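You operate a simulated robot arm through the tools that you are given. There is no shell and no other tool.

You run a simulated robot arm. Do the job below in one go: nothing can be reset, and whatever is moved stays where it is left.

TASK
Measure the loose propeller and hang it on the peg with its size.
Fine: leave the size gauge open and off.

It is judged by the outcome, as a careful person would: the job done as asked, and still so three seconds after it is handed in. It fails if anything else is knocked over, pushed out of place, dropped, spilled or broken.

THE ROBOT
A 6-joint arm with a fingered hand, fixed in place. Base frame: the origin is on the floor under the middle of its stand, x ahead of it, y to its left, z up. Readings come in mm, rad, newtons and seconds.
With the tool pointing down near the work surface it reaches from about 300 to 620 mm from the base axis. Its first joint turns from -2.897 to 2.897 rad. Payload 3.2 kg.
The tool frame sits at the grasp point between the pads (the TCP): z along the fingers, y along the line on which they close. The tips reach 22 mm beyond it. The gripper opens to 112 mm; its body begins 60 mm behind the TCP. The gripper is a hand of 3 fingers: y runs from the thumb to the fingers, the wrist lies at [0, 0, -218] in the tool frame, and closing takes about 1.5 s.
Orientation is told as [roll, pitch, yaw] about the base's x, y, z axes, in that order, counted from this pose: with the fingers straight down and closing along the base's y, the tool's x points along the base's -x, its y along +y and its z along -z.

THE INTERFACE
- The arm moves only by the tool step_arm. Its argument "deltas" is a list of rows, each an object of numbers (a shift or turn left out is 0, a gripper value left out holds the last): "x", "y", "z": the shift along the base's x, y, z in mm; "wx", "wy", "wz": the turn, a rotation vector about the base's x, y, z in degrees; "grip": the finger opening in mm, from 0 to 112. In form: [{"x": .., "y": .., "z": .., "wx": .., "wy": .., "wz": .., "grip": ..}, ...]. A call has 1 to 20 rows; each row shifts and turns the commanded pose from where the row before left it. Each row takes 0.2 s and may step no farther than 50 mm and 0.15 rad from the row before; otherwise, or with a gripper value out of range, the whole call is refused. Where a pose cannot be reached the arm comes as near as it can. A force on the tool above 40 N (or 10 N above the force at the start of the call, whichever is more), or a blocked arm, ends the call early, and 0.2 s more pass. Each finger travels about 108 mm/s and halts on what it meets, pressing with about 30 N; the grip force reading is that of the motor and also rises with nothing between the fingers. The clock runs only during rows and for 0.2 s after the last one: add rows that do not move to give the fingers time. The reply holds the time, the measured pose of the TCP, the force on the tool along the base axes, the opening and the grip force, in the units named above and with some noise, with the torque about the TCP (base axes, N m) and any sound that the robot's microphone picked up, and new pictures: "views" is both (left out), scene, wrist or none.
- Cameras (640 x 400 px; columns grow to the right, rows downward): "scene" is fixed at [223.1, 650, 1363.9]; the picture's right is [-0.99, -0.15, 0.00], its down [-0.12, 0.75, -0.65] and it looks along [0.10, -0.64, -0.76] (base axes); focal length 263 px, centre (320, 200). "wrist" rides on the gripper at [66, 3, -80] in the tool frame; the picture's right is [-0.05, 1.00, 0.00], its down [-0.77, -0.04, -0.64] and it looks along [-0.63, -0.03, 0.77] (tool axes); focal length 275 px, centre (320, 200). There is no depth. A picture from a camera that has moved, and an enlarged one, comes with that camera's place and axes in the base frame and with its lens.
- raise_lower(by): slides the trunk up (or, below 0, down) by that many mm; the arm rides with it, the base frame stays. It gives what a move gives, with no picture.
- set_grasp(shape): the hand has 3 fingers and takes this shape, open, in about a second: jaw (thumb against the fingers, like two jaws); tri (thumb and two fingers); tip (a fingertip pinch); poke (one finger out to press); point (the index stretched); flat (the hand flat); cup (the hand cupped); fist (a fist). The gripper value then closes the fingers along that shape, each until it touches; the sizes above hold for jaw. It gives what a move gives, with no picture.
- inspect(camera, box): a new picture of the part [left, top, right, bottom] of that camera's present view, enlarged. No time passes.
- job_done(): hands the job in; it is judged then, once.

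Places have to be worked out from the pictures, the camera data and where the tool is seen. Open the gripper and draw the arm clear of the work before you hand the job in, unless the task says otherwise.

The tools are called after "Emit:" by a JSON object that holds its "op" and its "data". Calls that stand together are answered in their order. step_arm: Moves the arm, as the interface text tells. Its arguments: {"type":"object","properties":{"deltas":{"type":"array"},"views":{"type":"string","enum":["both","scene","wrist","none"]}},"required":["deltas"]} The other tools are called the same way: raise_lower (by) moves the trunk up or down; set_grasp (shape) gives the hand a shape; inspect (camera, box) takes an enlarged picture of a part of a camera's view; job_done () hands the job in.

At the start:

```text
time: 0.0
tcp_pos: [162.6, 280.8, 1129.0]
ee_rot: [0.003, -0.001, 0.0]
force: [0.0, -0.4, 0.4]
wrist_torque: [0.0, -0.03, 0.04]
grip_width: 112.0
gripper_force: 0.0
shape: jaw
trunk travel left (down, up): [-525.0, 65.0]
```

scene: 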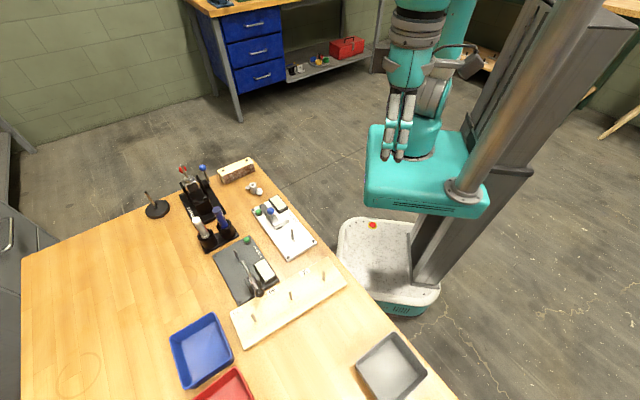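
wrist: 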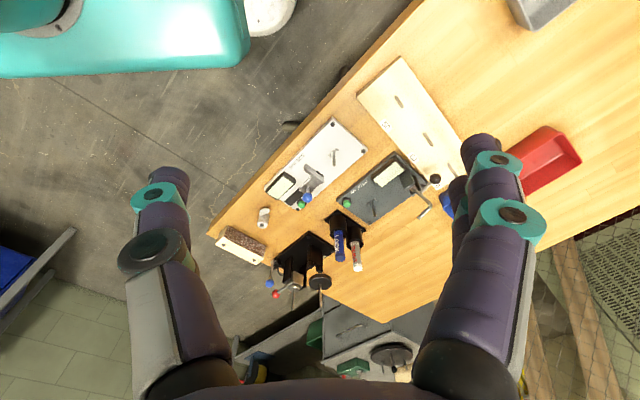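

I'll start by looking closely at the bench in both cameras before moving anything.

Emit:
{"op": "inspect", "data": {"camera": "scene", "box": [200, 190, 360, 290]}}

Emit:
{"op": "inspect", "data": {"camera": "scene", "box": [200, 250, 360, 350]}}

Emit:
{"op": "inspect", "data": {"camera": "scene", "box": [130, 150, 290, 250]}}

Emit:
{"op": "inspect", "data": {"camera": "wrist", "box": [200, 90, 360, 190]}}

Emit:
{"op": "inspect", "data": {"camera": "wrist", "box": [320, 50, 480, 220]}}

```text
4.00 times, centred on (280, 240) of scene
camera zoom: at [223.1, 650.0, 1363.9], right [-0.99, -0.15, 0.0], down [-0.12, 0.75, -0.65], along [0.1, -0.64, -0.76], focal length 1052 px, centre (480, 40)
```

zoom: 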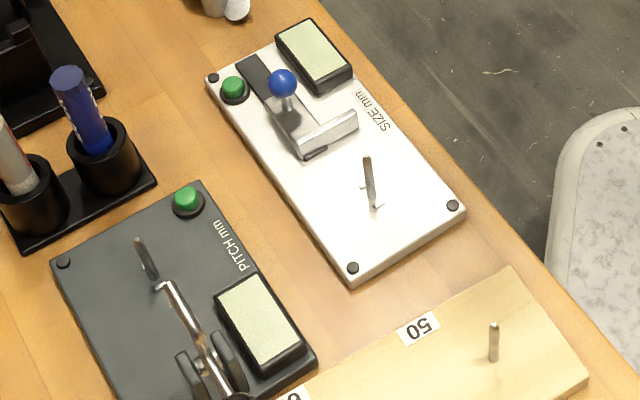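

```text
4.00 times, centred on (280, 300) of scene
camera zoom: at [223.1, 650.0, 1363.9], right [-0.99, -0.15, 0.0], down [-0.12, 0.75, -0.65], along [0.1, -0.64, -0.76], focal length 1052 px, centre (480, -200)
```

zoom: 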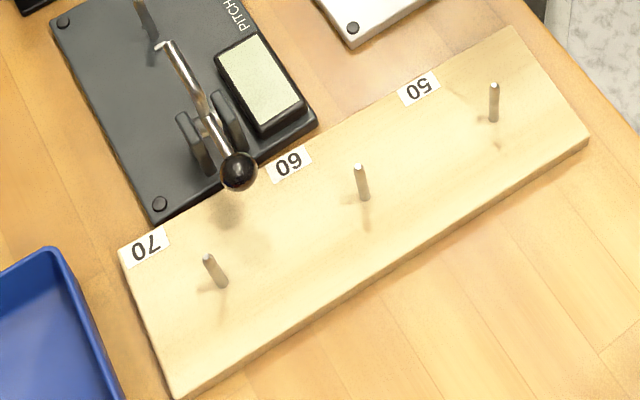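

```text
4.00 times, centred on (210, 200) of scene
camera zoom: at [223.1, 650.0, 1363.9], right [-0.99, -0.15, 0.0], down [-0.12, 0.75, -0.65], along [0.1, -0.64, -0.76], focal length 1052 px, centre (760, 200)
```

zoom: 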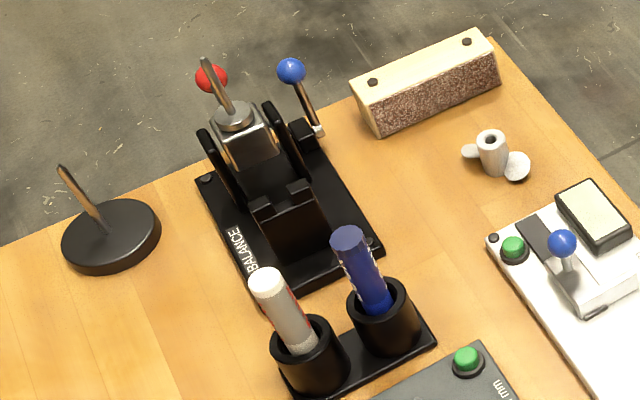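

```text
4.00 times, centred on (280, 140) of wrist
camera zoom: at [96.9, 285.3, 1210.8], right [0.05, 1.0, 0.0], down [0.77, -0.04, 0.64], along [0.63, -0.03, -0.77], focal length 1101 px, centre (480, 440)
```

zoom: 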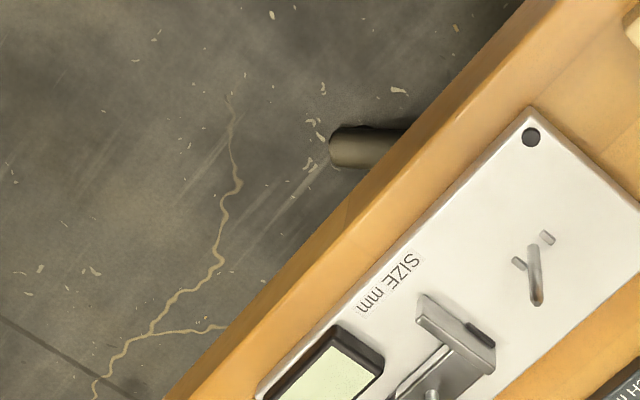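

```text
2.35 times, centred on (400, 135) of wrist
camera zoom: at [96.9, 285.3, 1210.8], right [0.05, 1.0, 0.0], down [0.77, -0.04, 0.64], along [0.63, -0.03, -0.77], focal length 648 px, centre (132, 353)
```

zoom: 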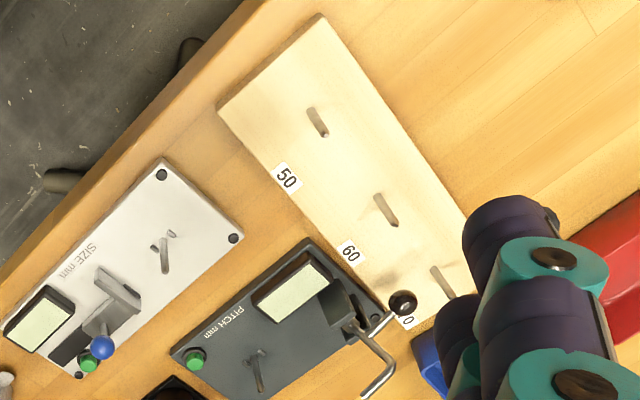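

The pictures show a white SIZE gauge (pin, sliding jaw with a blue knob, green button), a peg board marked 50/60/70 with upright pegs, and the loose propeller, a hub with two blades, near the table corner at about (515, 130). The bench top is around z 750–770. I'll lower the trunk part way so I can look closer.

Emit:
{"op": "raise_lower", "data": {"by": -150}}

```text
time: 1.8
tcp_pos: [162.6, 281.6, 979.1]
ee_rot: [0.002, 0.0, 0.0]
force: [0.7, 0.9, 0.3]
wrist_torque: [0.01, 0.0, 0.0]
grip_width: 112.0
gripper_force: 0.1
shape: jaw
trunk travel left (down, up): [-375.0, 215.0]
```

The trunk is down 150 mm. I'll shift forward a little so the wrist camera looks at the gauge and the propeller.

Emit:
{"op": "step_arm", "data": {"deltas": [{"x": 35, "y": -15}, {"x": 35, "y": -15}, {"x": 10, "y": -15}, {}], "views": "both"}}

```text
time: 2.8
tcp_pos: [241.8, 235.1, 980.4]
ee_rot: [0.002, 0.001, 0.0]
force: [1.8, 0.9, 0.5]
wrist_torque: [-0.02, 0.02, 0.0]
grip_width: 112.0
gripper_force: 0.1
shape: jaw
trunk travel left (down, up): [-375.0, 215.0]
camera wrist: at [176.8, 239.5, 1062.6], right [0.05, 1.0, 0.0], down [0.77, -0.04, 0.64], along [0.63, -0.03, -0.77], focal length 275 px, centre (320, 200)
```

scene: 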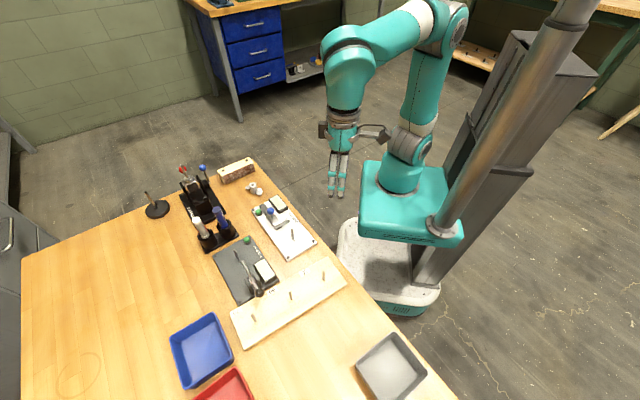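
wrist: 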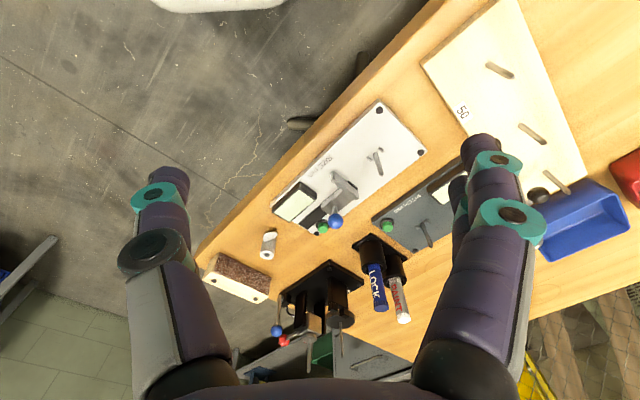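

Emit:
{"op": "inspect", "data": {"camera": "wrist", "box": [260, 90, 440, 250]}}

Emit:
{"op": "inspect", "data": {"camera": "wrist", "box": [230, 210, 310, 270]}}

Emit:
{"op": "inspect", "data": {"camera": "scene", "box": [235, 170, 275, 200]}}

Emit:
{"op": "inspect", "data": {"camera": "scene", "box": [245, 190, 325, 260]}}

```text
2.50 times, centred on (350, 170) of wrist
camera zoom: at [176.8, 239.5, 1062.6], right [0.05, 1.0, 0.0], down [0.77, -0.04, 0.64], along [0.63, -0.03, -0.77], focal length 688 px, centre (245, 275)
```

zoom: 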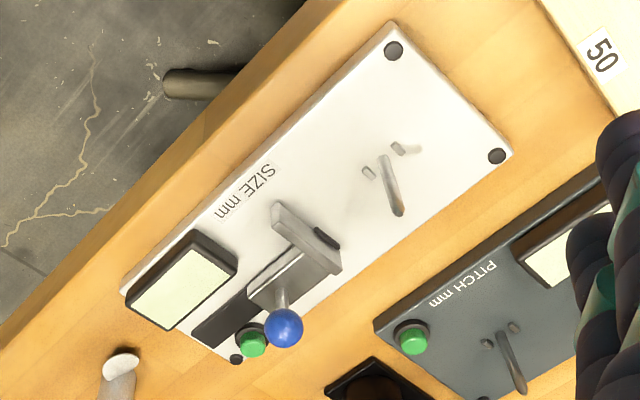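

```text
6.67 times, centred on (270, 240) of wrist
camera zoom: at [176.8, 239.5, 1062.6], right [0.05, 1.0, 0.0], down [0.77, -0.04, 0.64], along [0.63, -0.03, -0.77], focal length 1835 px, centre (653, -67)
```

zoom: 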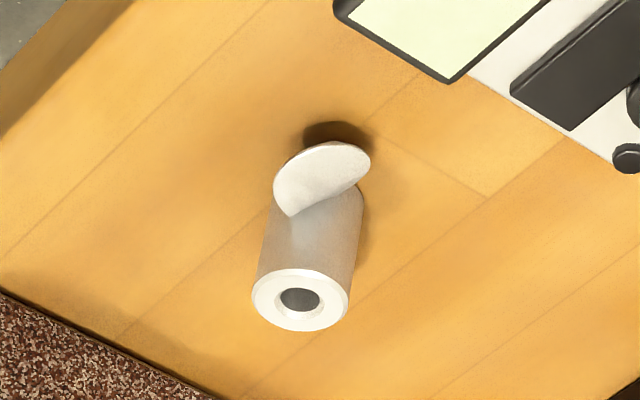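

```text
13.33 times, centred on (255, 185) of scene
camera zoom: at [223.1, 650.0, 1363.9], right [-0.99, -0.15, 0.0], down [-0.12, 0.75, -0.65], along [0.1, -0.64, -0.76], focal length 3507 px, centre (1187, 400)
```

zoom: 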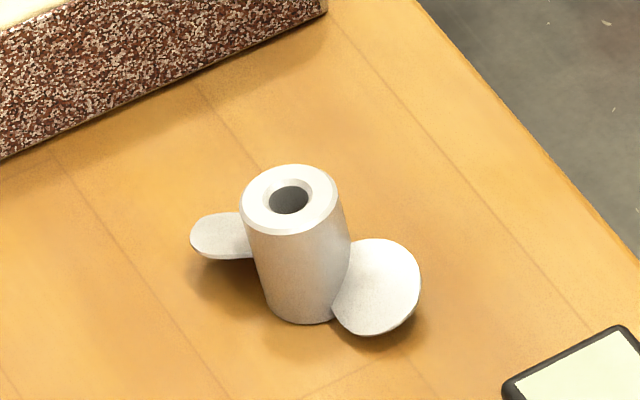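

```text
5.71 times, centred on (285, 225) of scene
camera zoom: at [223.1, 650.0, 1363.9], right [-0.99, -0.15, 0.0], down [-0.12, 0.75, -0.65], along [0.1, -0.64, -0.76], focal length 1503 px, centre (520, 57)
```

zoom: 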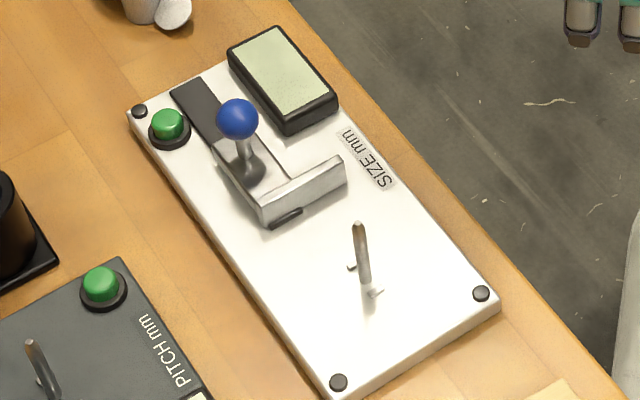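

I'll check the hand's finger layout and the small posts beside the gauge pin before planning a grasp.

Emit:
{"op": "inspect", "data": {"camera": "wrist", "box": [80, 100, 560, 400]}}

Emit:
{"op": "inspect", "data": {"camera": "wrist", "box": [300, 130, 400, 200]}}

Emit:
{"op": "inspect", "data": {"camera": "scene", "box": [310, 110, 370, 200]}}

```text
1.33 times, centred on (320, 250) of wrist
camera zoom: at [176.8, 239.5, 1062.6], right [0.05, 1.0, 0.0], down [0.77, -0.04, 0.64], along [0.63, -0.03, -0.77], focal length 367 px, centre (320, 133)
```

zoom: 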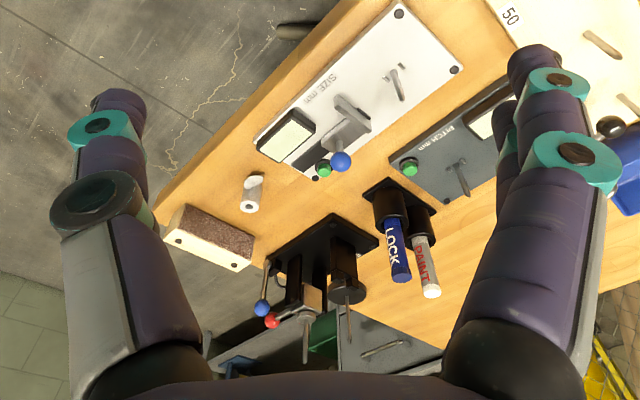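

```text
5.71 times, centred on (350, 165) of wrist
camera zoom: at [176.8, 239.5, 1062.6], right [0.05, 1.0, 0.0], down [0.77, -0.04, 0.64], along [0.63, -0.03, -0.77], focal length 1573 px, centre (149, 400)
```

zoom: 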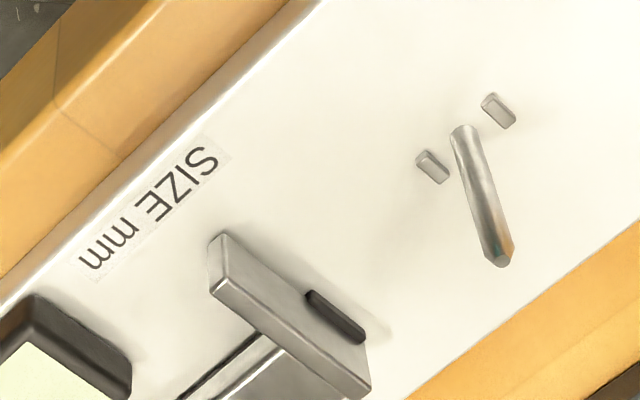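

```text
4.44 times, centred on (340, 155) of scene
camera zoom: at [223.1, 650.0, 1363.9], right [-0.99, -0.15, 0.0], down [-0.12, 0.75, -0.65], along [0.1, -0.64, -0.76], focal length 1169 px, centre (231, 400)
```

zoom: 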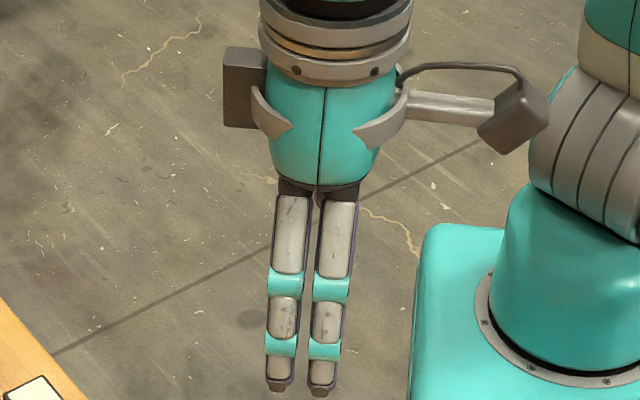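

The hand has a thumb against two closely spaced fingers, and the gauge pin has two small blocks at its foot. I'll lower the trunk further and bring the wrist camera over the propeller for a close look.

Emit:
{"op": "raise_lower", "data": {"by": -110}}

Emit:
{"op": "step_arm", "data": {"deltas": [{"x": 30, "y": -12}, {"x": 40, "y": -16}, {"x": 40, "y": -16}, {"x": 40, "y": -16}, {"x": 40, "y": -16}, {"x": 30, "y": -12}, {"x": 10, "y": -6}, {}], "views": "both"}}

```text
time: 4.2
tcp_pos: [242.6, 236.4, 870.6]
ee_rot: [0.001, 0.001, -0.001]
force: [-0.1, 0.0, 0.7]
wrist_torque: [0.0, 0.05, -0.02]
grip_width: 112.1
gripper_force: 0.1
shape: jaw
trunk travel left (down, up): [-265.0, 325.0]
```

```text
time: 6.0
tcp_pos: [472.3, 140.2, 870.9]
ee_rot: [0.002, 0.0, -0.001]
force: [-0.5, 0.2, -0.6]
wrist_torque: [-0.03, -0.06, -0.01]
grip_width: 111.9
gripper_force: 0.0
shape: jaw
trunk travel left (down, up): [-265.0, 325.0]
camera wrist: at [405.9, 143.5, 952.1], right [0.05, 1.0, 0.0], down [0.77, -0.04, 0.64], along [0.63, -0.03, -0.77], focal length 275 px, centre (320, 200)
```

scene: 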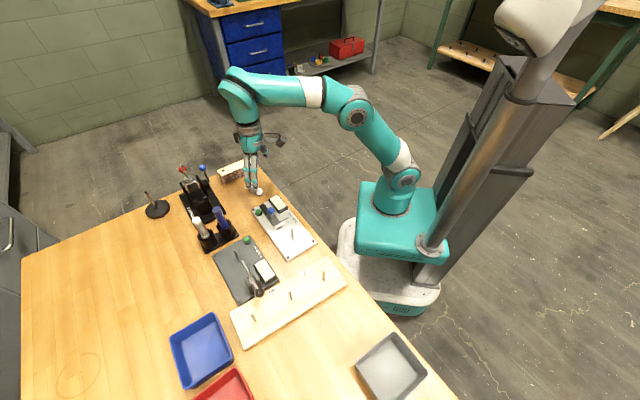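
wrist: 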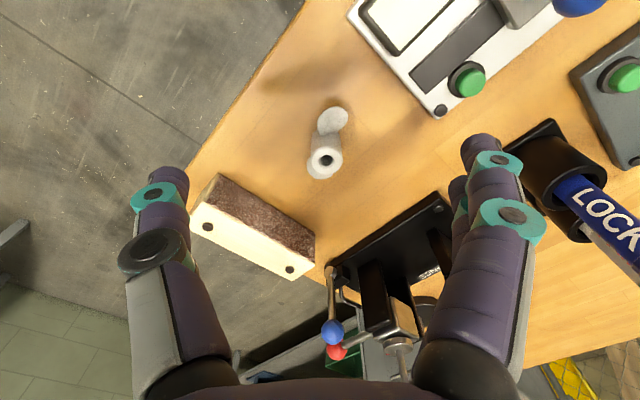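

Emit:
{"op": "inspect", "data": {"camera": "wrist", "box": [280, 80, 376, 200]}}

Emit:
{"op": "inspect", "data": {"camera": "wrist", "box": [180, 140, 480, 360]}}

Emit:
{"op": "inspect", "data": {"camera": "scene", "box": [225, 150, 285, 210]}}

```text
3.33 times, centred on (328, 140) of wrist
camera zoom: at [405.9, 143.5, 952.1], right [0.05, 1.0, 0.0], down [0.77, -0.04, 0.64], along [0.63, -0.03, -0.77], focal length 918 px, centre (293, 400)
```

zoom: 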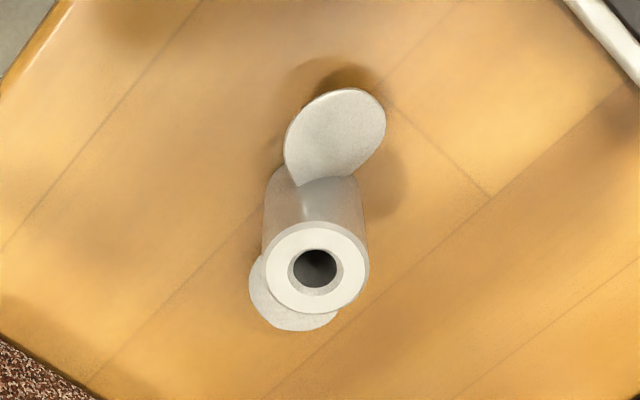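

```text
1.82 times, centred on (330, 250) of wrist
camera zoom: at [405.9, 143.5, 952.1], right [0.05, 1.0, 0.0], down [0.77, -0.04, 0.64], along [0.63, -0.03, -0.77], focal length 500 px, centre (302, 109)
```

zoom: 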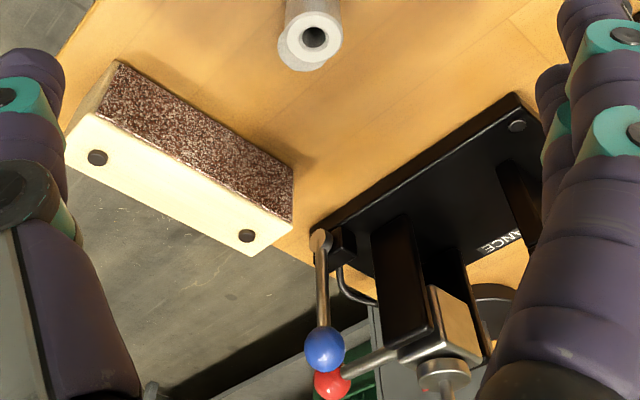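

```text
6.67 times, centred on (255, 180) of scene
camera zoom: at [223.1, 650.0, 1363.9], right [-0.99, -0.15, 0.0], down [-0.12, 0.75, -0.65], along [0.1, -0.64, -0.76], focal length 1753 px, centre (753, 333)
```

zoom: 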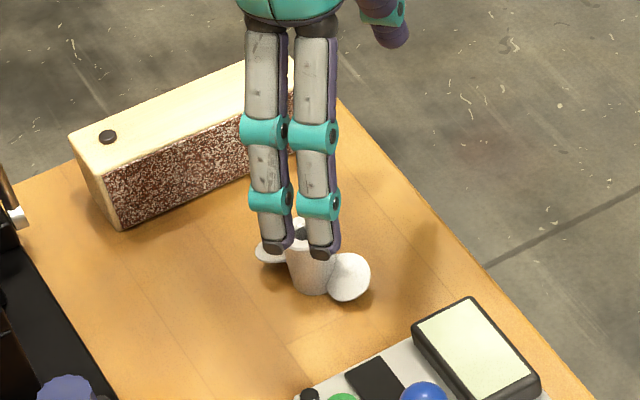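

From two wrist views I put the hub top at about (506, 143.5, 789), with the blades along roughly -13° from x. Next I'll hover over the gauge pin, near (347.5, 298.5), with the hand turned -44° as it would be for placing, to locate the pin and study the posts.

Emit:
{"op": "step_arm", "data": {"deltas": [{"x": -10, "y": 12, "z": 8}, {"x": -20, "y": 25, "z": 7, "wz": -7.4}, {"x": -20, "y": 25, "wz": -7.4}, {"x": -20, "y": 25, "wz": -7.4}, {"x": -20, "y": 25, "wz": -7.4}, {"x": -20, "y": 25, "wz": -7.4}, {"x": -14.8, "y": 21.3, "wz": -7}, {}, {}], "views": "both"}}

```text
time: 8.0
tcp_pos: [347.8, 299.9, 886.3]
ee_rot: [0.001, 0.002, -0.77]
force: [1.2, -0.9, 0.0]
wrist_torque: [-0.01, -0.02, 0.03]
grip_width: 112.0
gripper_force: 0.0
shape: jaw
trunk travel left (down, up): [-265.0, 325.0]
camera wrist: at [302.4, 349.6, 968.0], right [0.73, 0.69, 0.0], down [0.53, -0.56, 0.64], along [0.44, -0.46, -0.77], focal length 275 px, centre (320, 200)
```

scene: 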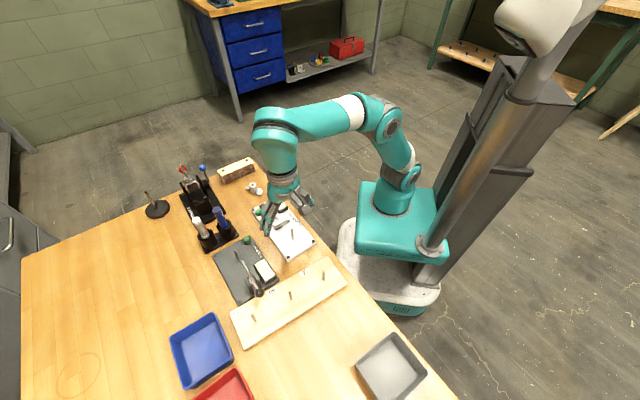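
wrist: 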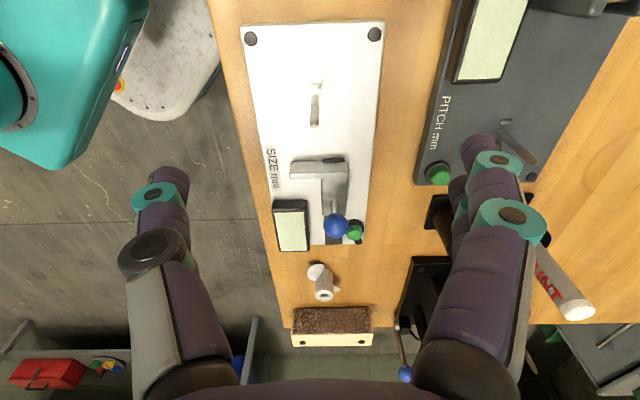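

The wrist view is now square to the gauge. I'll enlarge the pin, posts, jaw, button and display.

Emit:
{"op": "inspect", "data": {"camera": "wrist", "box": [270, 60, 370, 150]}}

Emit:
{"op": "inspect", "data": {"camera": "wrist", "box": [260, 140, 380, 260]}}

Emit:
{"op": "inspect", "data": {"camera": "wrist", "box": [290, 250, 360, 310]}}

Emit:
{"op": "inspect", "data": {"camera": "wrist", "box": [230, 10, 400, 260]}}

```text
4.44 times, centred on (320, 105) of wrist
camera zoom: at [302.4, 349.6, 968.0], right [0.73, 0.69, 0.0], down [0.53, -0.56, 0.64], along [0.44, -0.46, -0.77], focal length 1224 px, centre (320, 622)
```

zoom: 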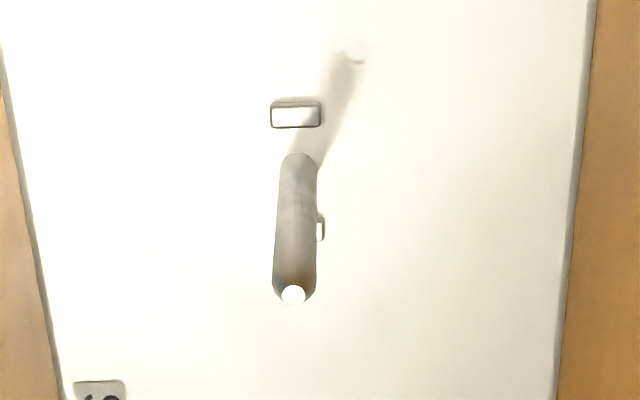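

```text
3.33 times, centred on (320, 200) of wrist
camera zoom: at [302.4, 349.6, 968.0], right [0.73, 0.69, 0.0], down [0.53, -0.56, 0.64], along [0.44, -0.46, -0.77], focal length 918 px, centre (320, 200)
```

zoom: 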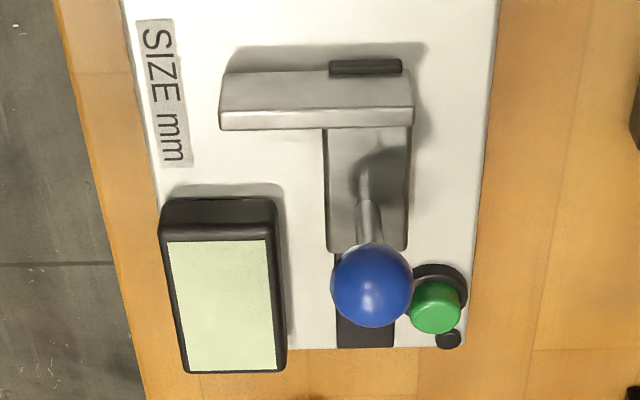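

```text
6.67 times, centred on (325, 280) of wrist
camera zoom: at [302.4, 349.6, 968.0], right [0.73, 0.69, 0.0], down [0.53, -0.56, 0.64], along [0.44, -0.46, -0.77], focal length 1835 px, centre (287, -333)
```

zoom: 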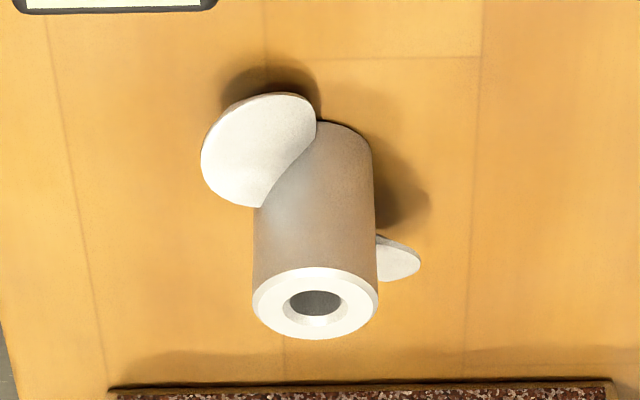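

```text
1.60 times, centred on (315, 135) of wrist
camera zoom: at [302.4, 349.6, 968.0], right [0.73, 0.69, 0.0], down [0.53, -0.56, 0.64], along [0.44, -0.46, -0.77], focal length 440 px, centre (328, 304)
```

zoom: 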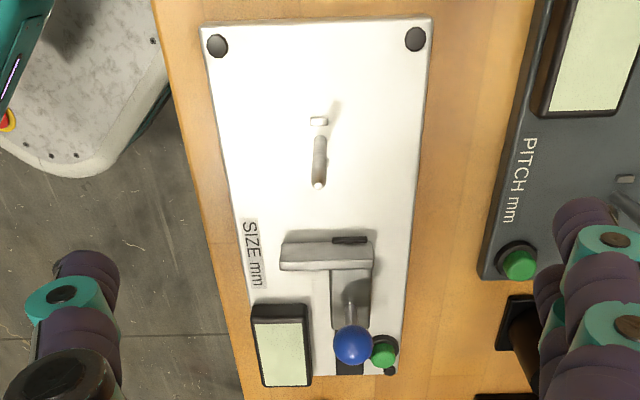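

The gauge axis lies at about -45°. The pin is at about (346.3, 296.6), topping out near z 818, and the jaw is open about 52 mm from it. The display is blank, so the gauge is off. Next I'll go above the propeller with the hand turned to -12.5°, closing across the blades, and open to 60 mm.

Emit:
{"op": "step_arm", "data": {"deltas": [{"x": 26, "y": -26, "wz": 5.3, "grip": 60}, {"x": 26.5, "y": -26.2, "wz": 5.3}, {"x": 26.5, "y": -26.2, "wz": 5.3}, {"x": 26.5, "y": -26.2, "wz": 5.3}, {"x": 26.5, "y": -26.2, "wz": 5.3}, {"x": 26.7, "y": -26, "z": -10, "wz": 5.1}, {"z": -25}, {}, {}], "views": "both"}}

```text
time: 10.0
tcp_pos: [500.0, 151.0, 850.4]
ee_rot: [0.003, -0.002, -0.215]
force: [0.1, 0.6, -0.6]
wrist_torque: [-0.01, 0.0, 0.0]
grip_width: 60.5
gripper_force: 0.1
shape: jaw
out of reach, approached as far as the arm can: row 6
trunk travel left (down, up): [-265.0, 325.0]
camera wrist: at [436.9, 168.9, 933.2], right [0.26, 0.97, 0.0], down [0.75, -0.2, 0.64], along [0.61, -0.16, -0.77], focal length 275 px, centre (320, 200)
```

scene: 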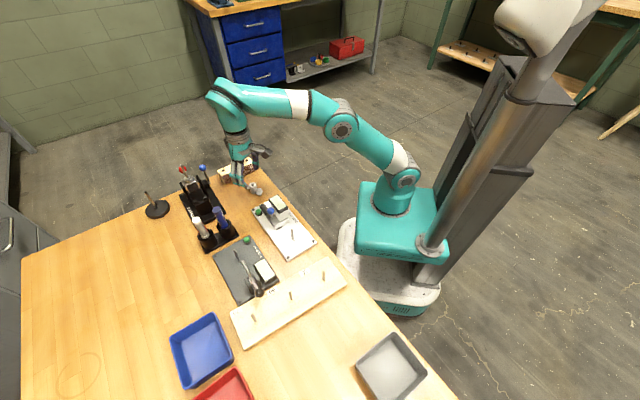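
wrist: 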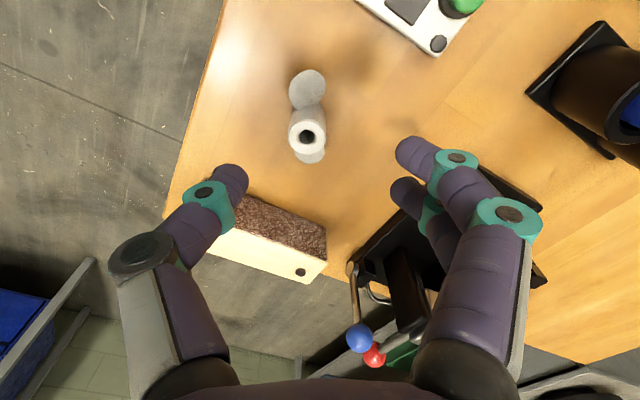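

The reach ran out at this trunk height because the wrist sits too high above the shoulder. I'll raise the trunk 120 mm and then bring the arm down by the same amount, which should extend the reach.

Emit:
{"op": "raise_lower", "data": {"by": 120}}

Emit:
{"op": "step_arm", "data": {"deltas": [{"z": -30}, {"z": -30}, {"z": -30}, {"z": -25}, {}, {}], "views": "wrist"}}

```text
time: 11.5
tcp_pos: [500.9, 152.1, 971.1]
ee_rot: [0.002, 0.002, -0.216]
force: [0.0, -0.4, -0.1]
wrist_torque: [0.01, -0.01, 0.03]
grip_width: 60.4
gripper_force: 0.1
shape: jaw
trunk travel left (down, up): [-385.0, 205.0]
```

```text
time: 12.9
tcp_pos: [501.6, 150.9, 859.4]
ee_rot: [0.002, 0.001, -0.218]
force: [-0.6, 0.5, 0.3]
wrist_torque: [-0.01, -0.02, -0.02]
grip_width: 60.4
gripper_force: 0.0
shape: jaw
trunk travel left (down, up): [-385.0, 205.0]
camera wrist: at [437.0, 168.5, 940.9], right [0.26, 0.97, 0.0], down [0.75, -0.2, 0.64], along [0.61, -0.16, -0.77], focal length 275 px, centre (320, 200)
```

wrist: 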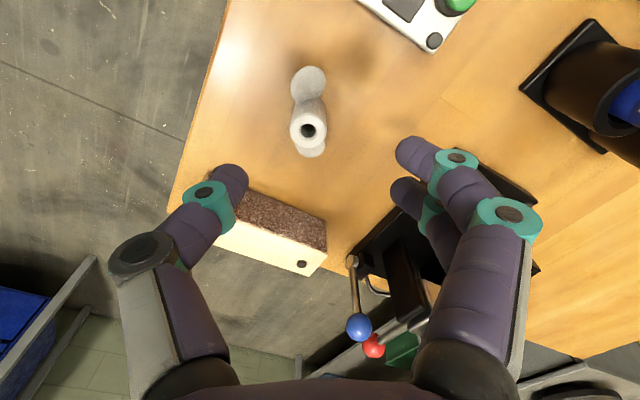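

Emit:
{"op": "inspect", "data": {"camera": "wrist", "box": [268, 50, 348, 170]}}

Emit:
{"op": "inspect", "data": {"camera": "scene", "box": [225, 130, 285, 210]}}

```text
3.33 times, centred on (308, 110) of wrist
camera zoom: at [437.0, 168.5, 940.9], right [0.26, 0.97, 0.0], down [0.75, -0.2, 0.64], along [0.61, -0.16, -0.77], focal length 918 px, centre (360, 500)
```

zoom: 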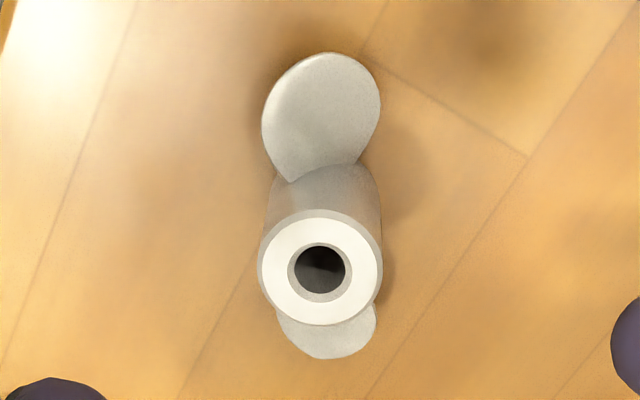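

```text
5.00 times, centred on (255, 170) of scene
camera zoom: at [223.1, 650.0, 1363.9], right [-0.99, -0.15, 0.0], down [-0.12, 0.75, -0.65], along [0.1, -0.64, -0.76], focal length 1315 px, centre (645, 350)
```

zoom: 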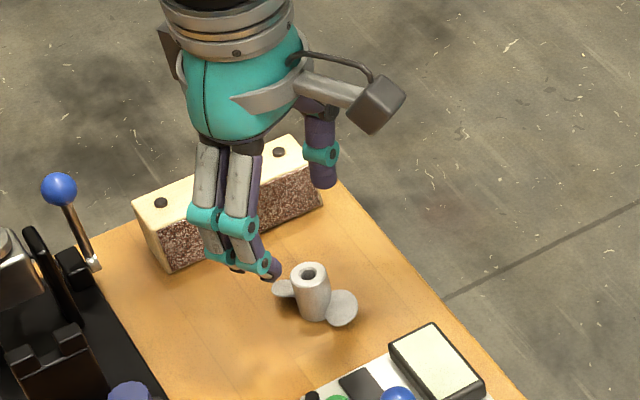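

In this view the hub axis is about (-5.3, -7.3) mm off the TCP in tool axes, putting it at roughly (505, 142.6), and the blades sit at about -15.5°. The propeller looks close to 60 mm across, but I'll measure it properly. I'll center over it and come down part way.

Emit:
{"op": "step_arm", "data": {"deltas": [{"x": 3.6, "y": -8.3, "wz": -3}, {"z": -15}, {"z": -15}, {}, {}], "views": "both"}}

Emit:
{"op": "inspect", "data": {"camera": "wrist", "box": [260, 50, 380, 200]}}

Emit:
{"op": "inspect", "data": {"camera": "scene", "box": [225, 150, 285, 210]}}

```text
time: 14.1
tcp_pos: [502.2, 142.6, 827.9]
ee_rot: [0.002, 0.001, -0.269]
force: [-0.4, -0.8, 0.3]
wrist_torque: [0.0, -0.02, 0.0]
grip_width: 60.3
gripper_force: 0.0
shape: jaw
trunk travel left (down, up): [-385.0, 205.0]
camera wrist: at [439.5, 164.4, 909.1], right [0.31, 0.95, 0.0], down [0.73, -0.24, 0.64], along [0.6, -0.2, -0.77], focal length 275 px, centre (320, 200)
```

scene: 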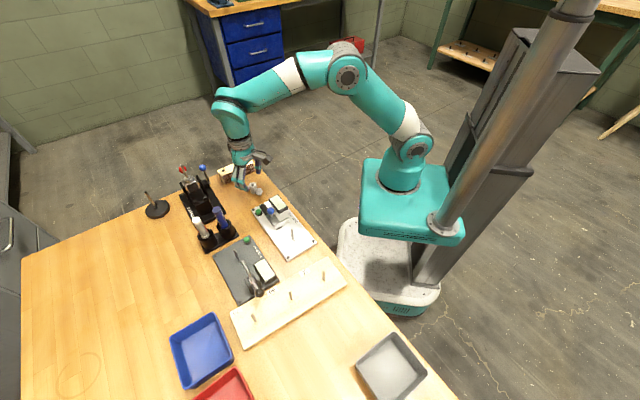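
wrist: 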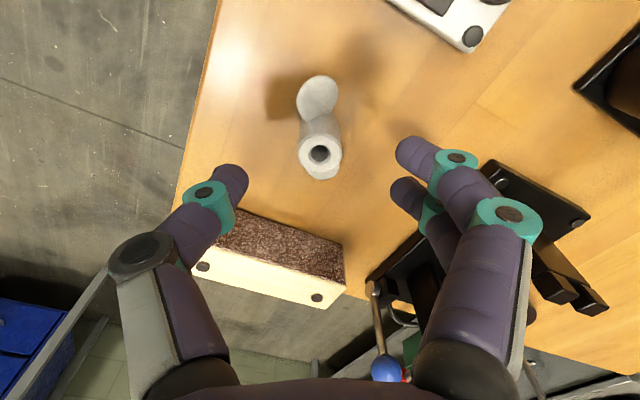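

```text
2.67 times, centred on (320, 125) of wrist
camera zoom: at [439.5, 164.4, 909.1], right [0.31, 0.95, 0.0], down [0.73, -0.24, 0.64], along [0.6, -0.2, -0.77], focal length 734 px, centre (320, 400)
```

zoom: 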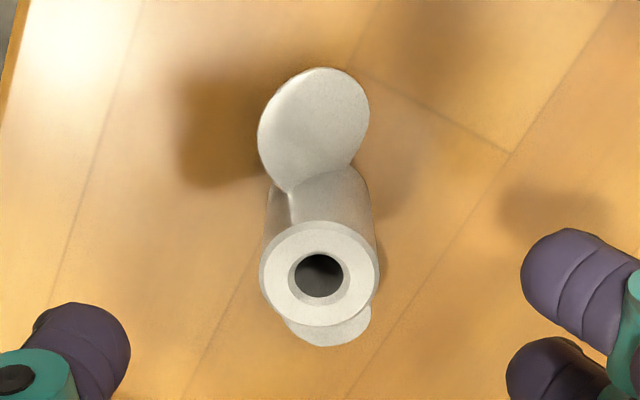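

```text
6.67 times, centred on (255, 180) of scene
camera zoom: at [223.1, 650.0, 1363.9], right [-0.99, -0.15, 0.0], down [-0.12, 0.75, -0.65], along [0.1, -0.64, -0.76], focal length 1753 px, centre (753, 333)
```

zoom: 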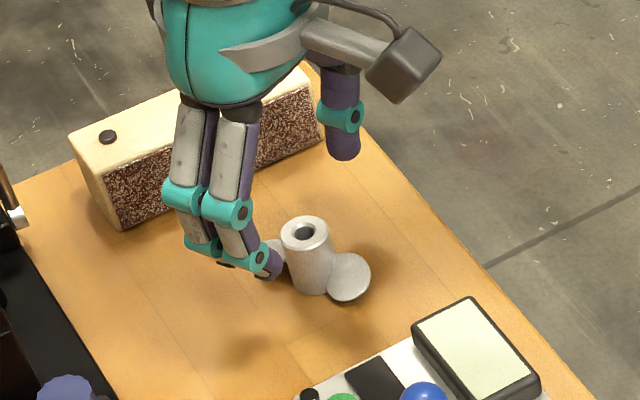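

The hub is centered sideways and about 2 mm ahead of the TCP. I'll correct that and descend to TCP z of about 801, which puts the fingertips around the upper hub and above the blades.

Emit:
{"op": "step_arm", "data": {"deltas": [{"x": 2, "y": -0.4}, {"z": -10}, {"z": -10}, {"z": -8}, {}, {}], "views": "both"}}

Emit:
{"op": "inspect", "data": {"camera": "wrist", "box": [200, 80, 440, 230]}}

Emit:
{"op": "inspect", "data": {"camera": "scene", "box": [225, 150, 285, 210]}}

```text
time: 15.5
tcp_pos: [505.0, 143.2, 798.9]
ee_rot: [0.0, 0.001, -0.27]
force: [-0.3, 1.9, 0.4]
wrist_torque: [0.0, 0.0, 0.0]
grip_width: 60.5
gripper_force: 0.0
shape: jaw
trunk travel left (down, up): [-385.0, 205.0]
camera wrist: at [442.7, 164.2, 880.4], right [0.31, 0.95, 0.0], down [0.73, -0.24, 0.64], along [0.6, -0.2, -0.77], focal length 275 px, centre (320, 200)
```

scene: 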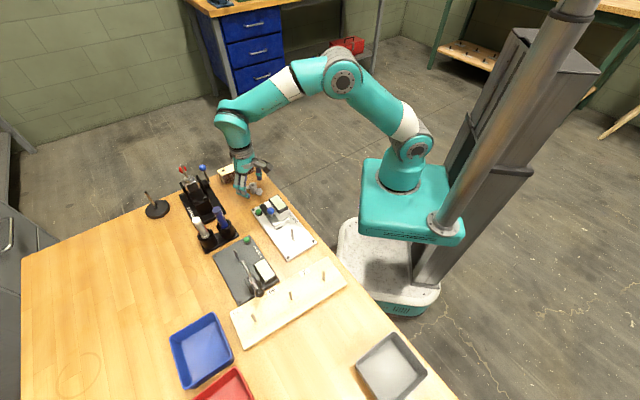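
wrist: 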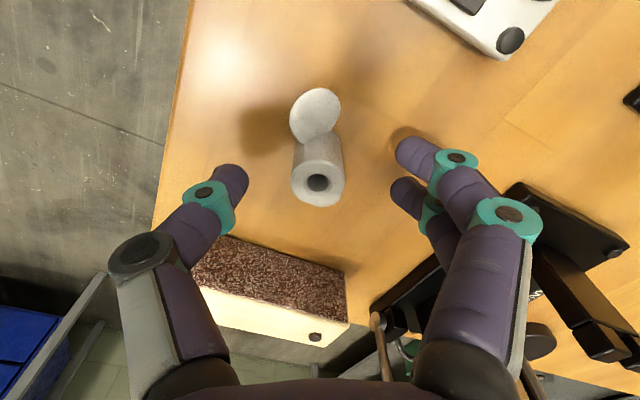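

```text
2.67 times, centred on (320, 155) of wrist
camera zoom: at [442.7, 164.2, 880.4], right [0.31, 0.95, 0.0], down [0.73, -0.24, 0.64], along [0.6, -0.2, -0.77], focal length 734 px, centre (320, 320)
```

zoom: 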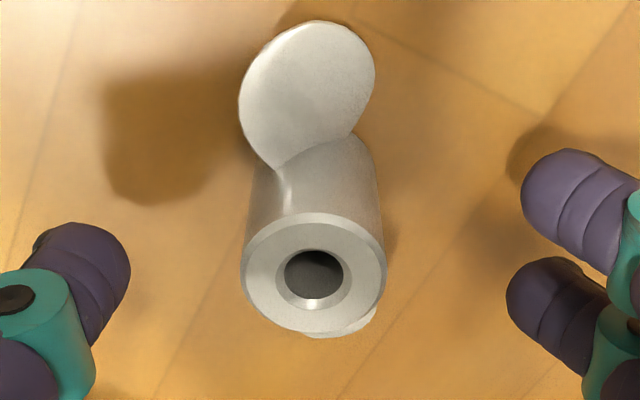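

```text
6.67 times, centred on (255, 180) of scene
camera zoom: at [223.1, 650.0, 1363.9], right [-0.99, -0.15, 0.0], down [-0.12, 0.75, -0.65], along [0.1, -0.64, -0.76], focal length 1753 px, centre (753, 333)
```

zoom: 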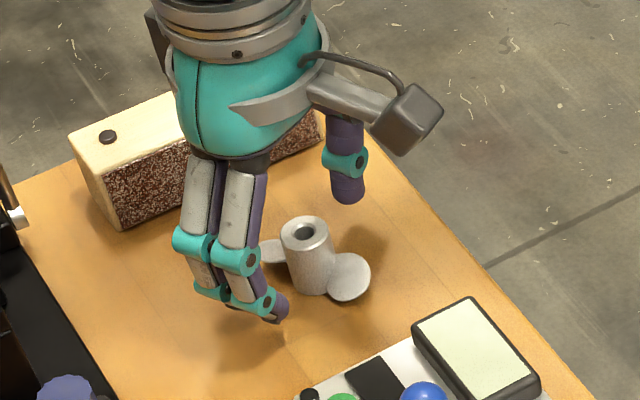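

The hub top sits at z of about 789 and is within 1 mm of the tool axis. I'll close part way to check that the fingers clear the blades.

Emit:
{"op": "step_arm", "data": {"deltas": [{"grip": 45}, {"grip": 34}, {}, {}], "views": "wrist"}}

Emit:
{"op": "inspect", "data": {"camera": "wrist", "box": [200, 80, 440, 230]}}

Emit:
{"op": "inspect", "data": {"camera": "scene", "box": [225, 150, 285, 210]}}

```text
time: 16.5
tcp_pos: [505.0, 143.7, 798.5]
ee_rot: [0.002, 0.001, -0.269]
force: [-0.1, -0.2, 1.1]
wrist_torque: [-0.03, -0.03, 0.0]
grip_width: 34.5
gripper_force: 0.1
shape: jaw
trunk travel left (down, up): [-385.0, 205.0]
camera wrist: at [442.7, 164.2, 880.4], right [0.31, 0.95, 0.0], down [0.73, -0.24, 0.64], along [0.6, -0.2, -0.77], focal length 275 px, centre (320, 200)
```

wrist: 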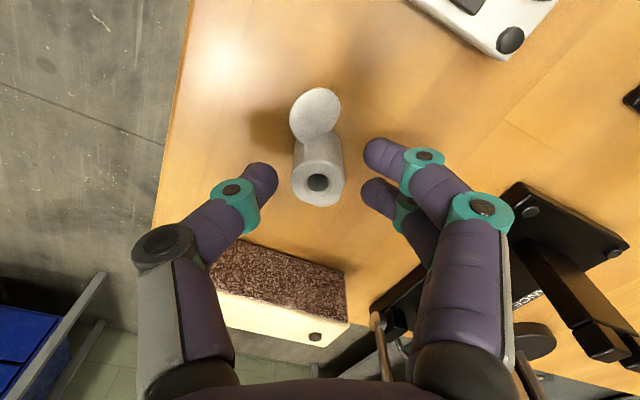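

```text
2.67 times, centred on (320, 155) of wrist
camera zoom: at [442.7, 164.2, 880.4], right [0.31, 0.95, 0.0], down [0.73, -0.24, 0.64], along [0.6, -0.2, -0.77], focal length 734 px, centre (320, 320)
```

zoom: 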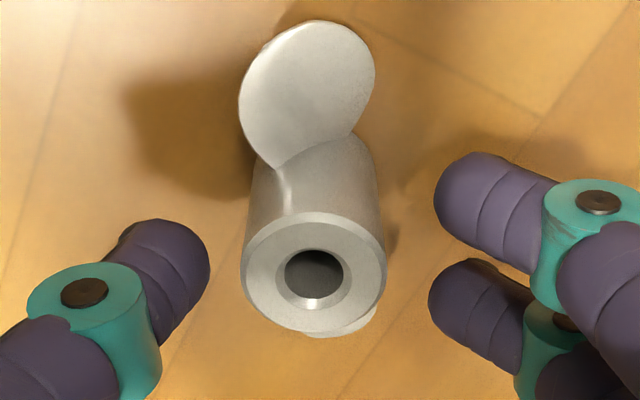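

```text
6.67 times, centred on (255, 180) of scene
camera zoom: at [223.1, 650.0, 1363.9], right [-0.99, -0.15, 0.0], down [-0.12, 0.75, -0.65], along [0.1, -0.64, -0.76], focal length 1753 px, centre (753, 333)
```

zoom: 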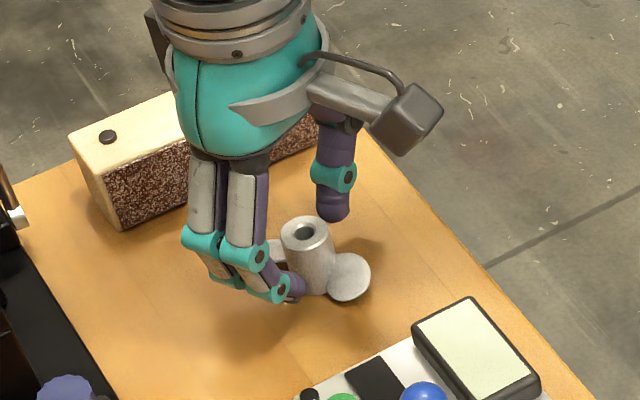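

The thumb and both fingers are level with the upper hub and clear of the blades. I'll close fully.

Emit:
{"op": "step_arm", "data": {"deltas": [{"grip": 24}, {"grip": 14}, {"grip": 0}, {}, {}, {}], "views": "both"}}

Emit:
{"op": "inspect", "data": {"camera": "wrist", "box": [200, 80, 440, 230]}}

Emit:
{"op": "inspect", "data": {"camera": "scene", "box": [225, 150, 285, 210]}}

```text
time: 17.9
tcp_pos: [504.6, 142.7, 799.8]
ee_rot: [0.003, -0.002, -0.268]
force: [0.5, 0.9, 0.1]
wrist_torque: [0.0, -0.01, 0.01]
grip_width: 12.3
gripper_force: 30.3
shape: jaw
trunk travel left (down, up): [-385.0, 205.0]
camera wrist: at [442.7, 164.2, 880.4], right [0.31, 0.95, 0.0], down [0.73, -0.24, 0.64], along [0.6, -0.2, -0.77], focal length 275 px, centre (320, 200)
```

scene: 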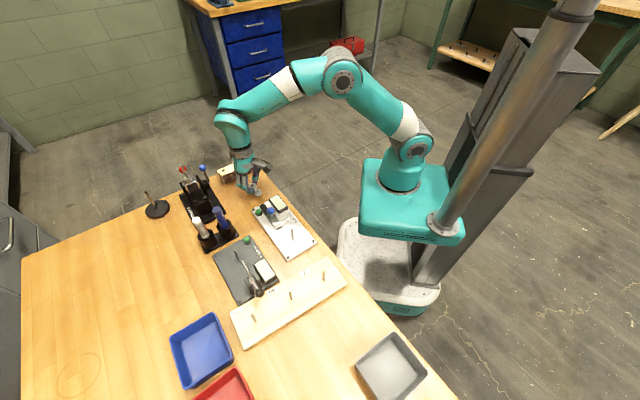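
wrist: 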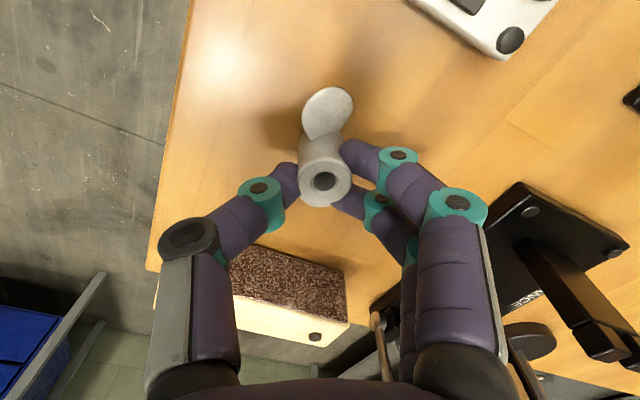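

```text
2.67 times, centred on (320, 155) of wrist
camera zoom: at [442.7, 164.2, 880.4], right [0.31, 0.95, 0.0], down [0.73, -0.24, 0.64], along [0.6, -0.2, -0.77], focal length 734 px, centre (320, 320)
```

zoom: 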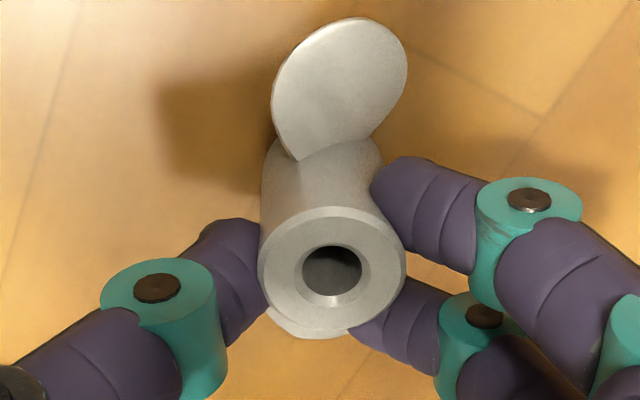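

```text
6.67 times, centred on (255, 180) of scene
camera zoom: at [223.1, 650.0, 1363.9], right [-0.99, -0.15, 0.0], down [-0.12, 0.75, -0.65], along [0.1, -0.64, -0.76], focal length 1753 px, centre (753, 333)
```

zoom: 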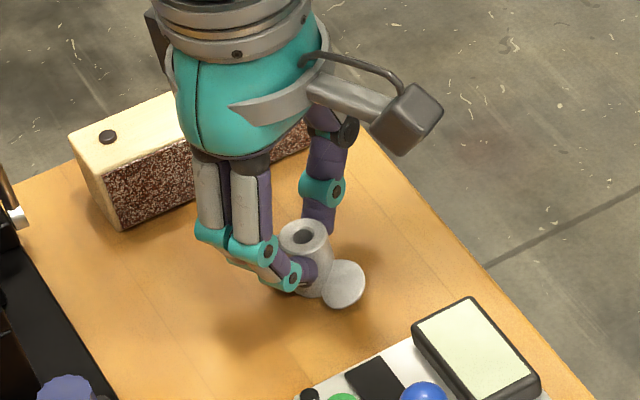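

The grip closed to 12.3 mm at 30 N, with the hub cradled between the thumb and both fingers and a slight tilt of about 3°. I'll lift it straight up and check the hold.

Emit:
{"op": "step_arm", "data": {"deltas": [{"z": 5}, {"z": 15}, {"z": 30}, {"z": 30}, {}], "views": "both"}}

Emit:
{"op": "inspect", "data": {"camera": "wrist", "box": [200, 80, 440, 230]}}

Emit:
{"op": "inspect", "data": {"camera": "scene", "box": [225, 130, 285, 190]}}

```text
time: 19.1
tcp_pos: [505.1, 143.7, 878.8]
ee_rot: [0.001, 0.0, -0.269]
force: [0.0, 0.4, -0.2]
wrist_torque: [0.0, 0.0, 0.02]
grip_width: 12.6
gripper_force: 30.1
shape: jaw
trunk travel left (down, up): [-385.0, 205.0]
camera wrist: at [442.3, 165.0, 959.9], right [0.31, 0.95, 0.0], down [0.73, -0.24, 0.64], along [0.6, -0.2, -0.77], focal length 275 px, centre (320, 200)
```

scene: 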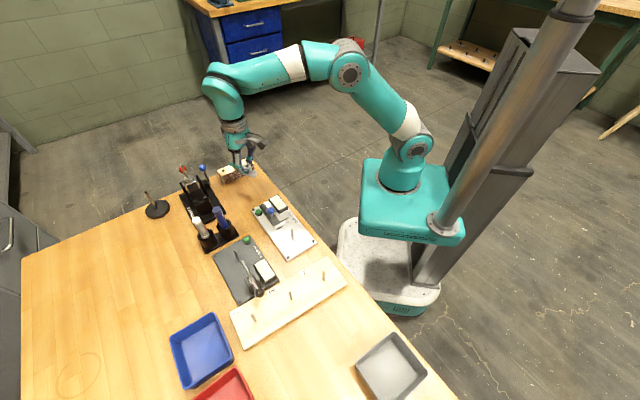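
wrist: 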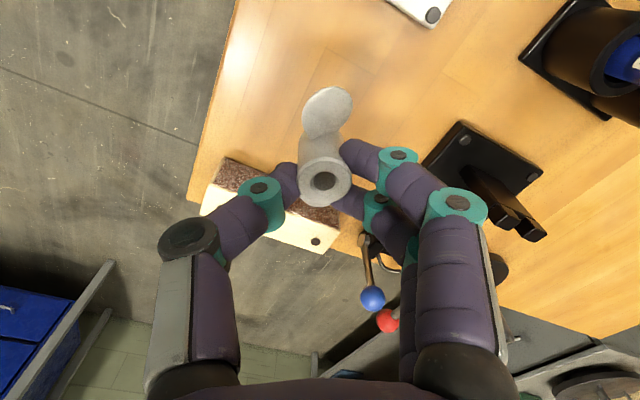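

```text
2.67 times, centred on (320, 155) of wrist
camera zoom: at [442.3, 165.0, 959.9], right [0.31, 0.95, 0.0], down [0.73, -0.24, 0.64], along [0.6, -0.2, -0.77], focal length 734 px, centre (320, 320)
```

zoom: 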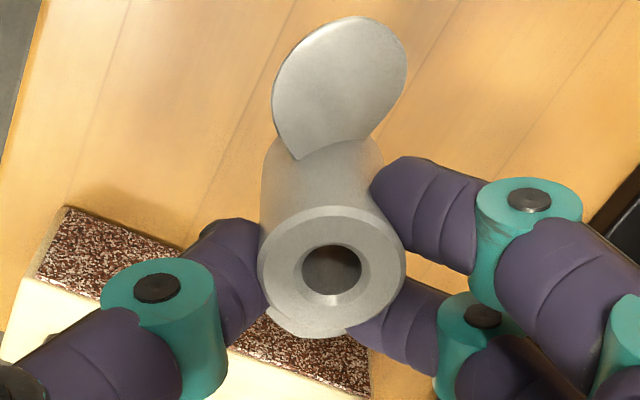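

```text
6.67 times, centred on (255, 160) of scene
camera zoom: at [223.1, 650.0, 1363.9], right [-0.99, -0.15, 0.0], down [-0.12, 0.75, -0.65], along [0.1, -0.64, -0.76], focal length 1753 px, centre (753, 467)
```

zoom: 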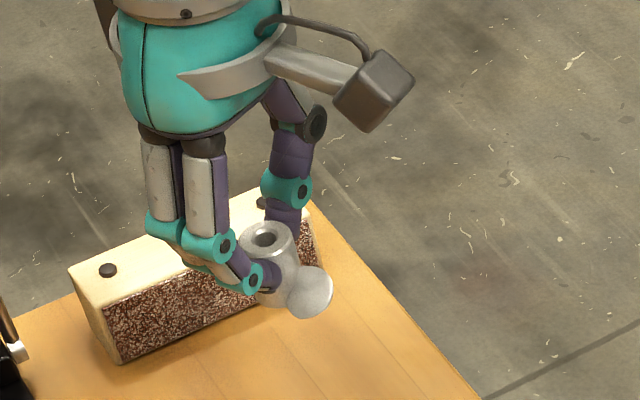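

The propeller is held firmly. I'll zoom in to measure the hub's tilt and offset in the hand before taking it to the pin.

Emit:
{"op": "inspect", "data": {"camera": "wrist", "box": [280, 80, 376, 215]}}

Emit:
{"op": "inspect", "data": {"camera": "scene", "box": [238, 150, 266, 180]}}

```text
2.96 times, centred on (328, 148) of wrist
camera zoom: at [442.3, 165.0, 959.9], right [0.31, 0.95, 0.0], down [0.73, -0.24, 0.64], along [0.6, -0.2, -0.77], focal length 816 px, centre (296, 356)
```

zoom: 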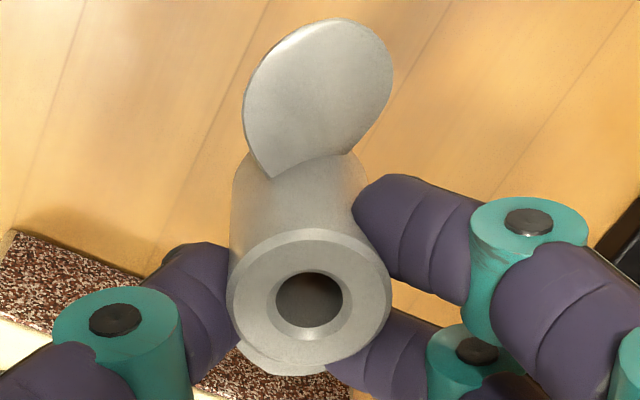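

```text
13.33 times, centred on (252, 165) of scene
camera zoom: at [223.1, 650.0, 1363.9], right [-0.99, -0.15, 0.0], down [-0.12, 0.75, -0.65], along [0.1, -0.64, -0.76], focal length 3507 px, centre (1227, 667)
```

zoom: 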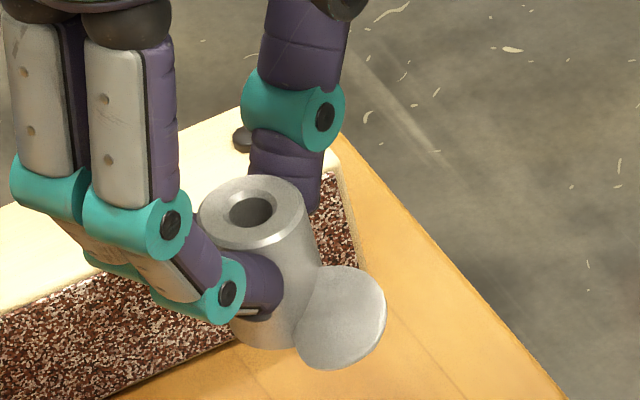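

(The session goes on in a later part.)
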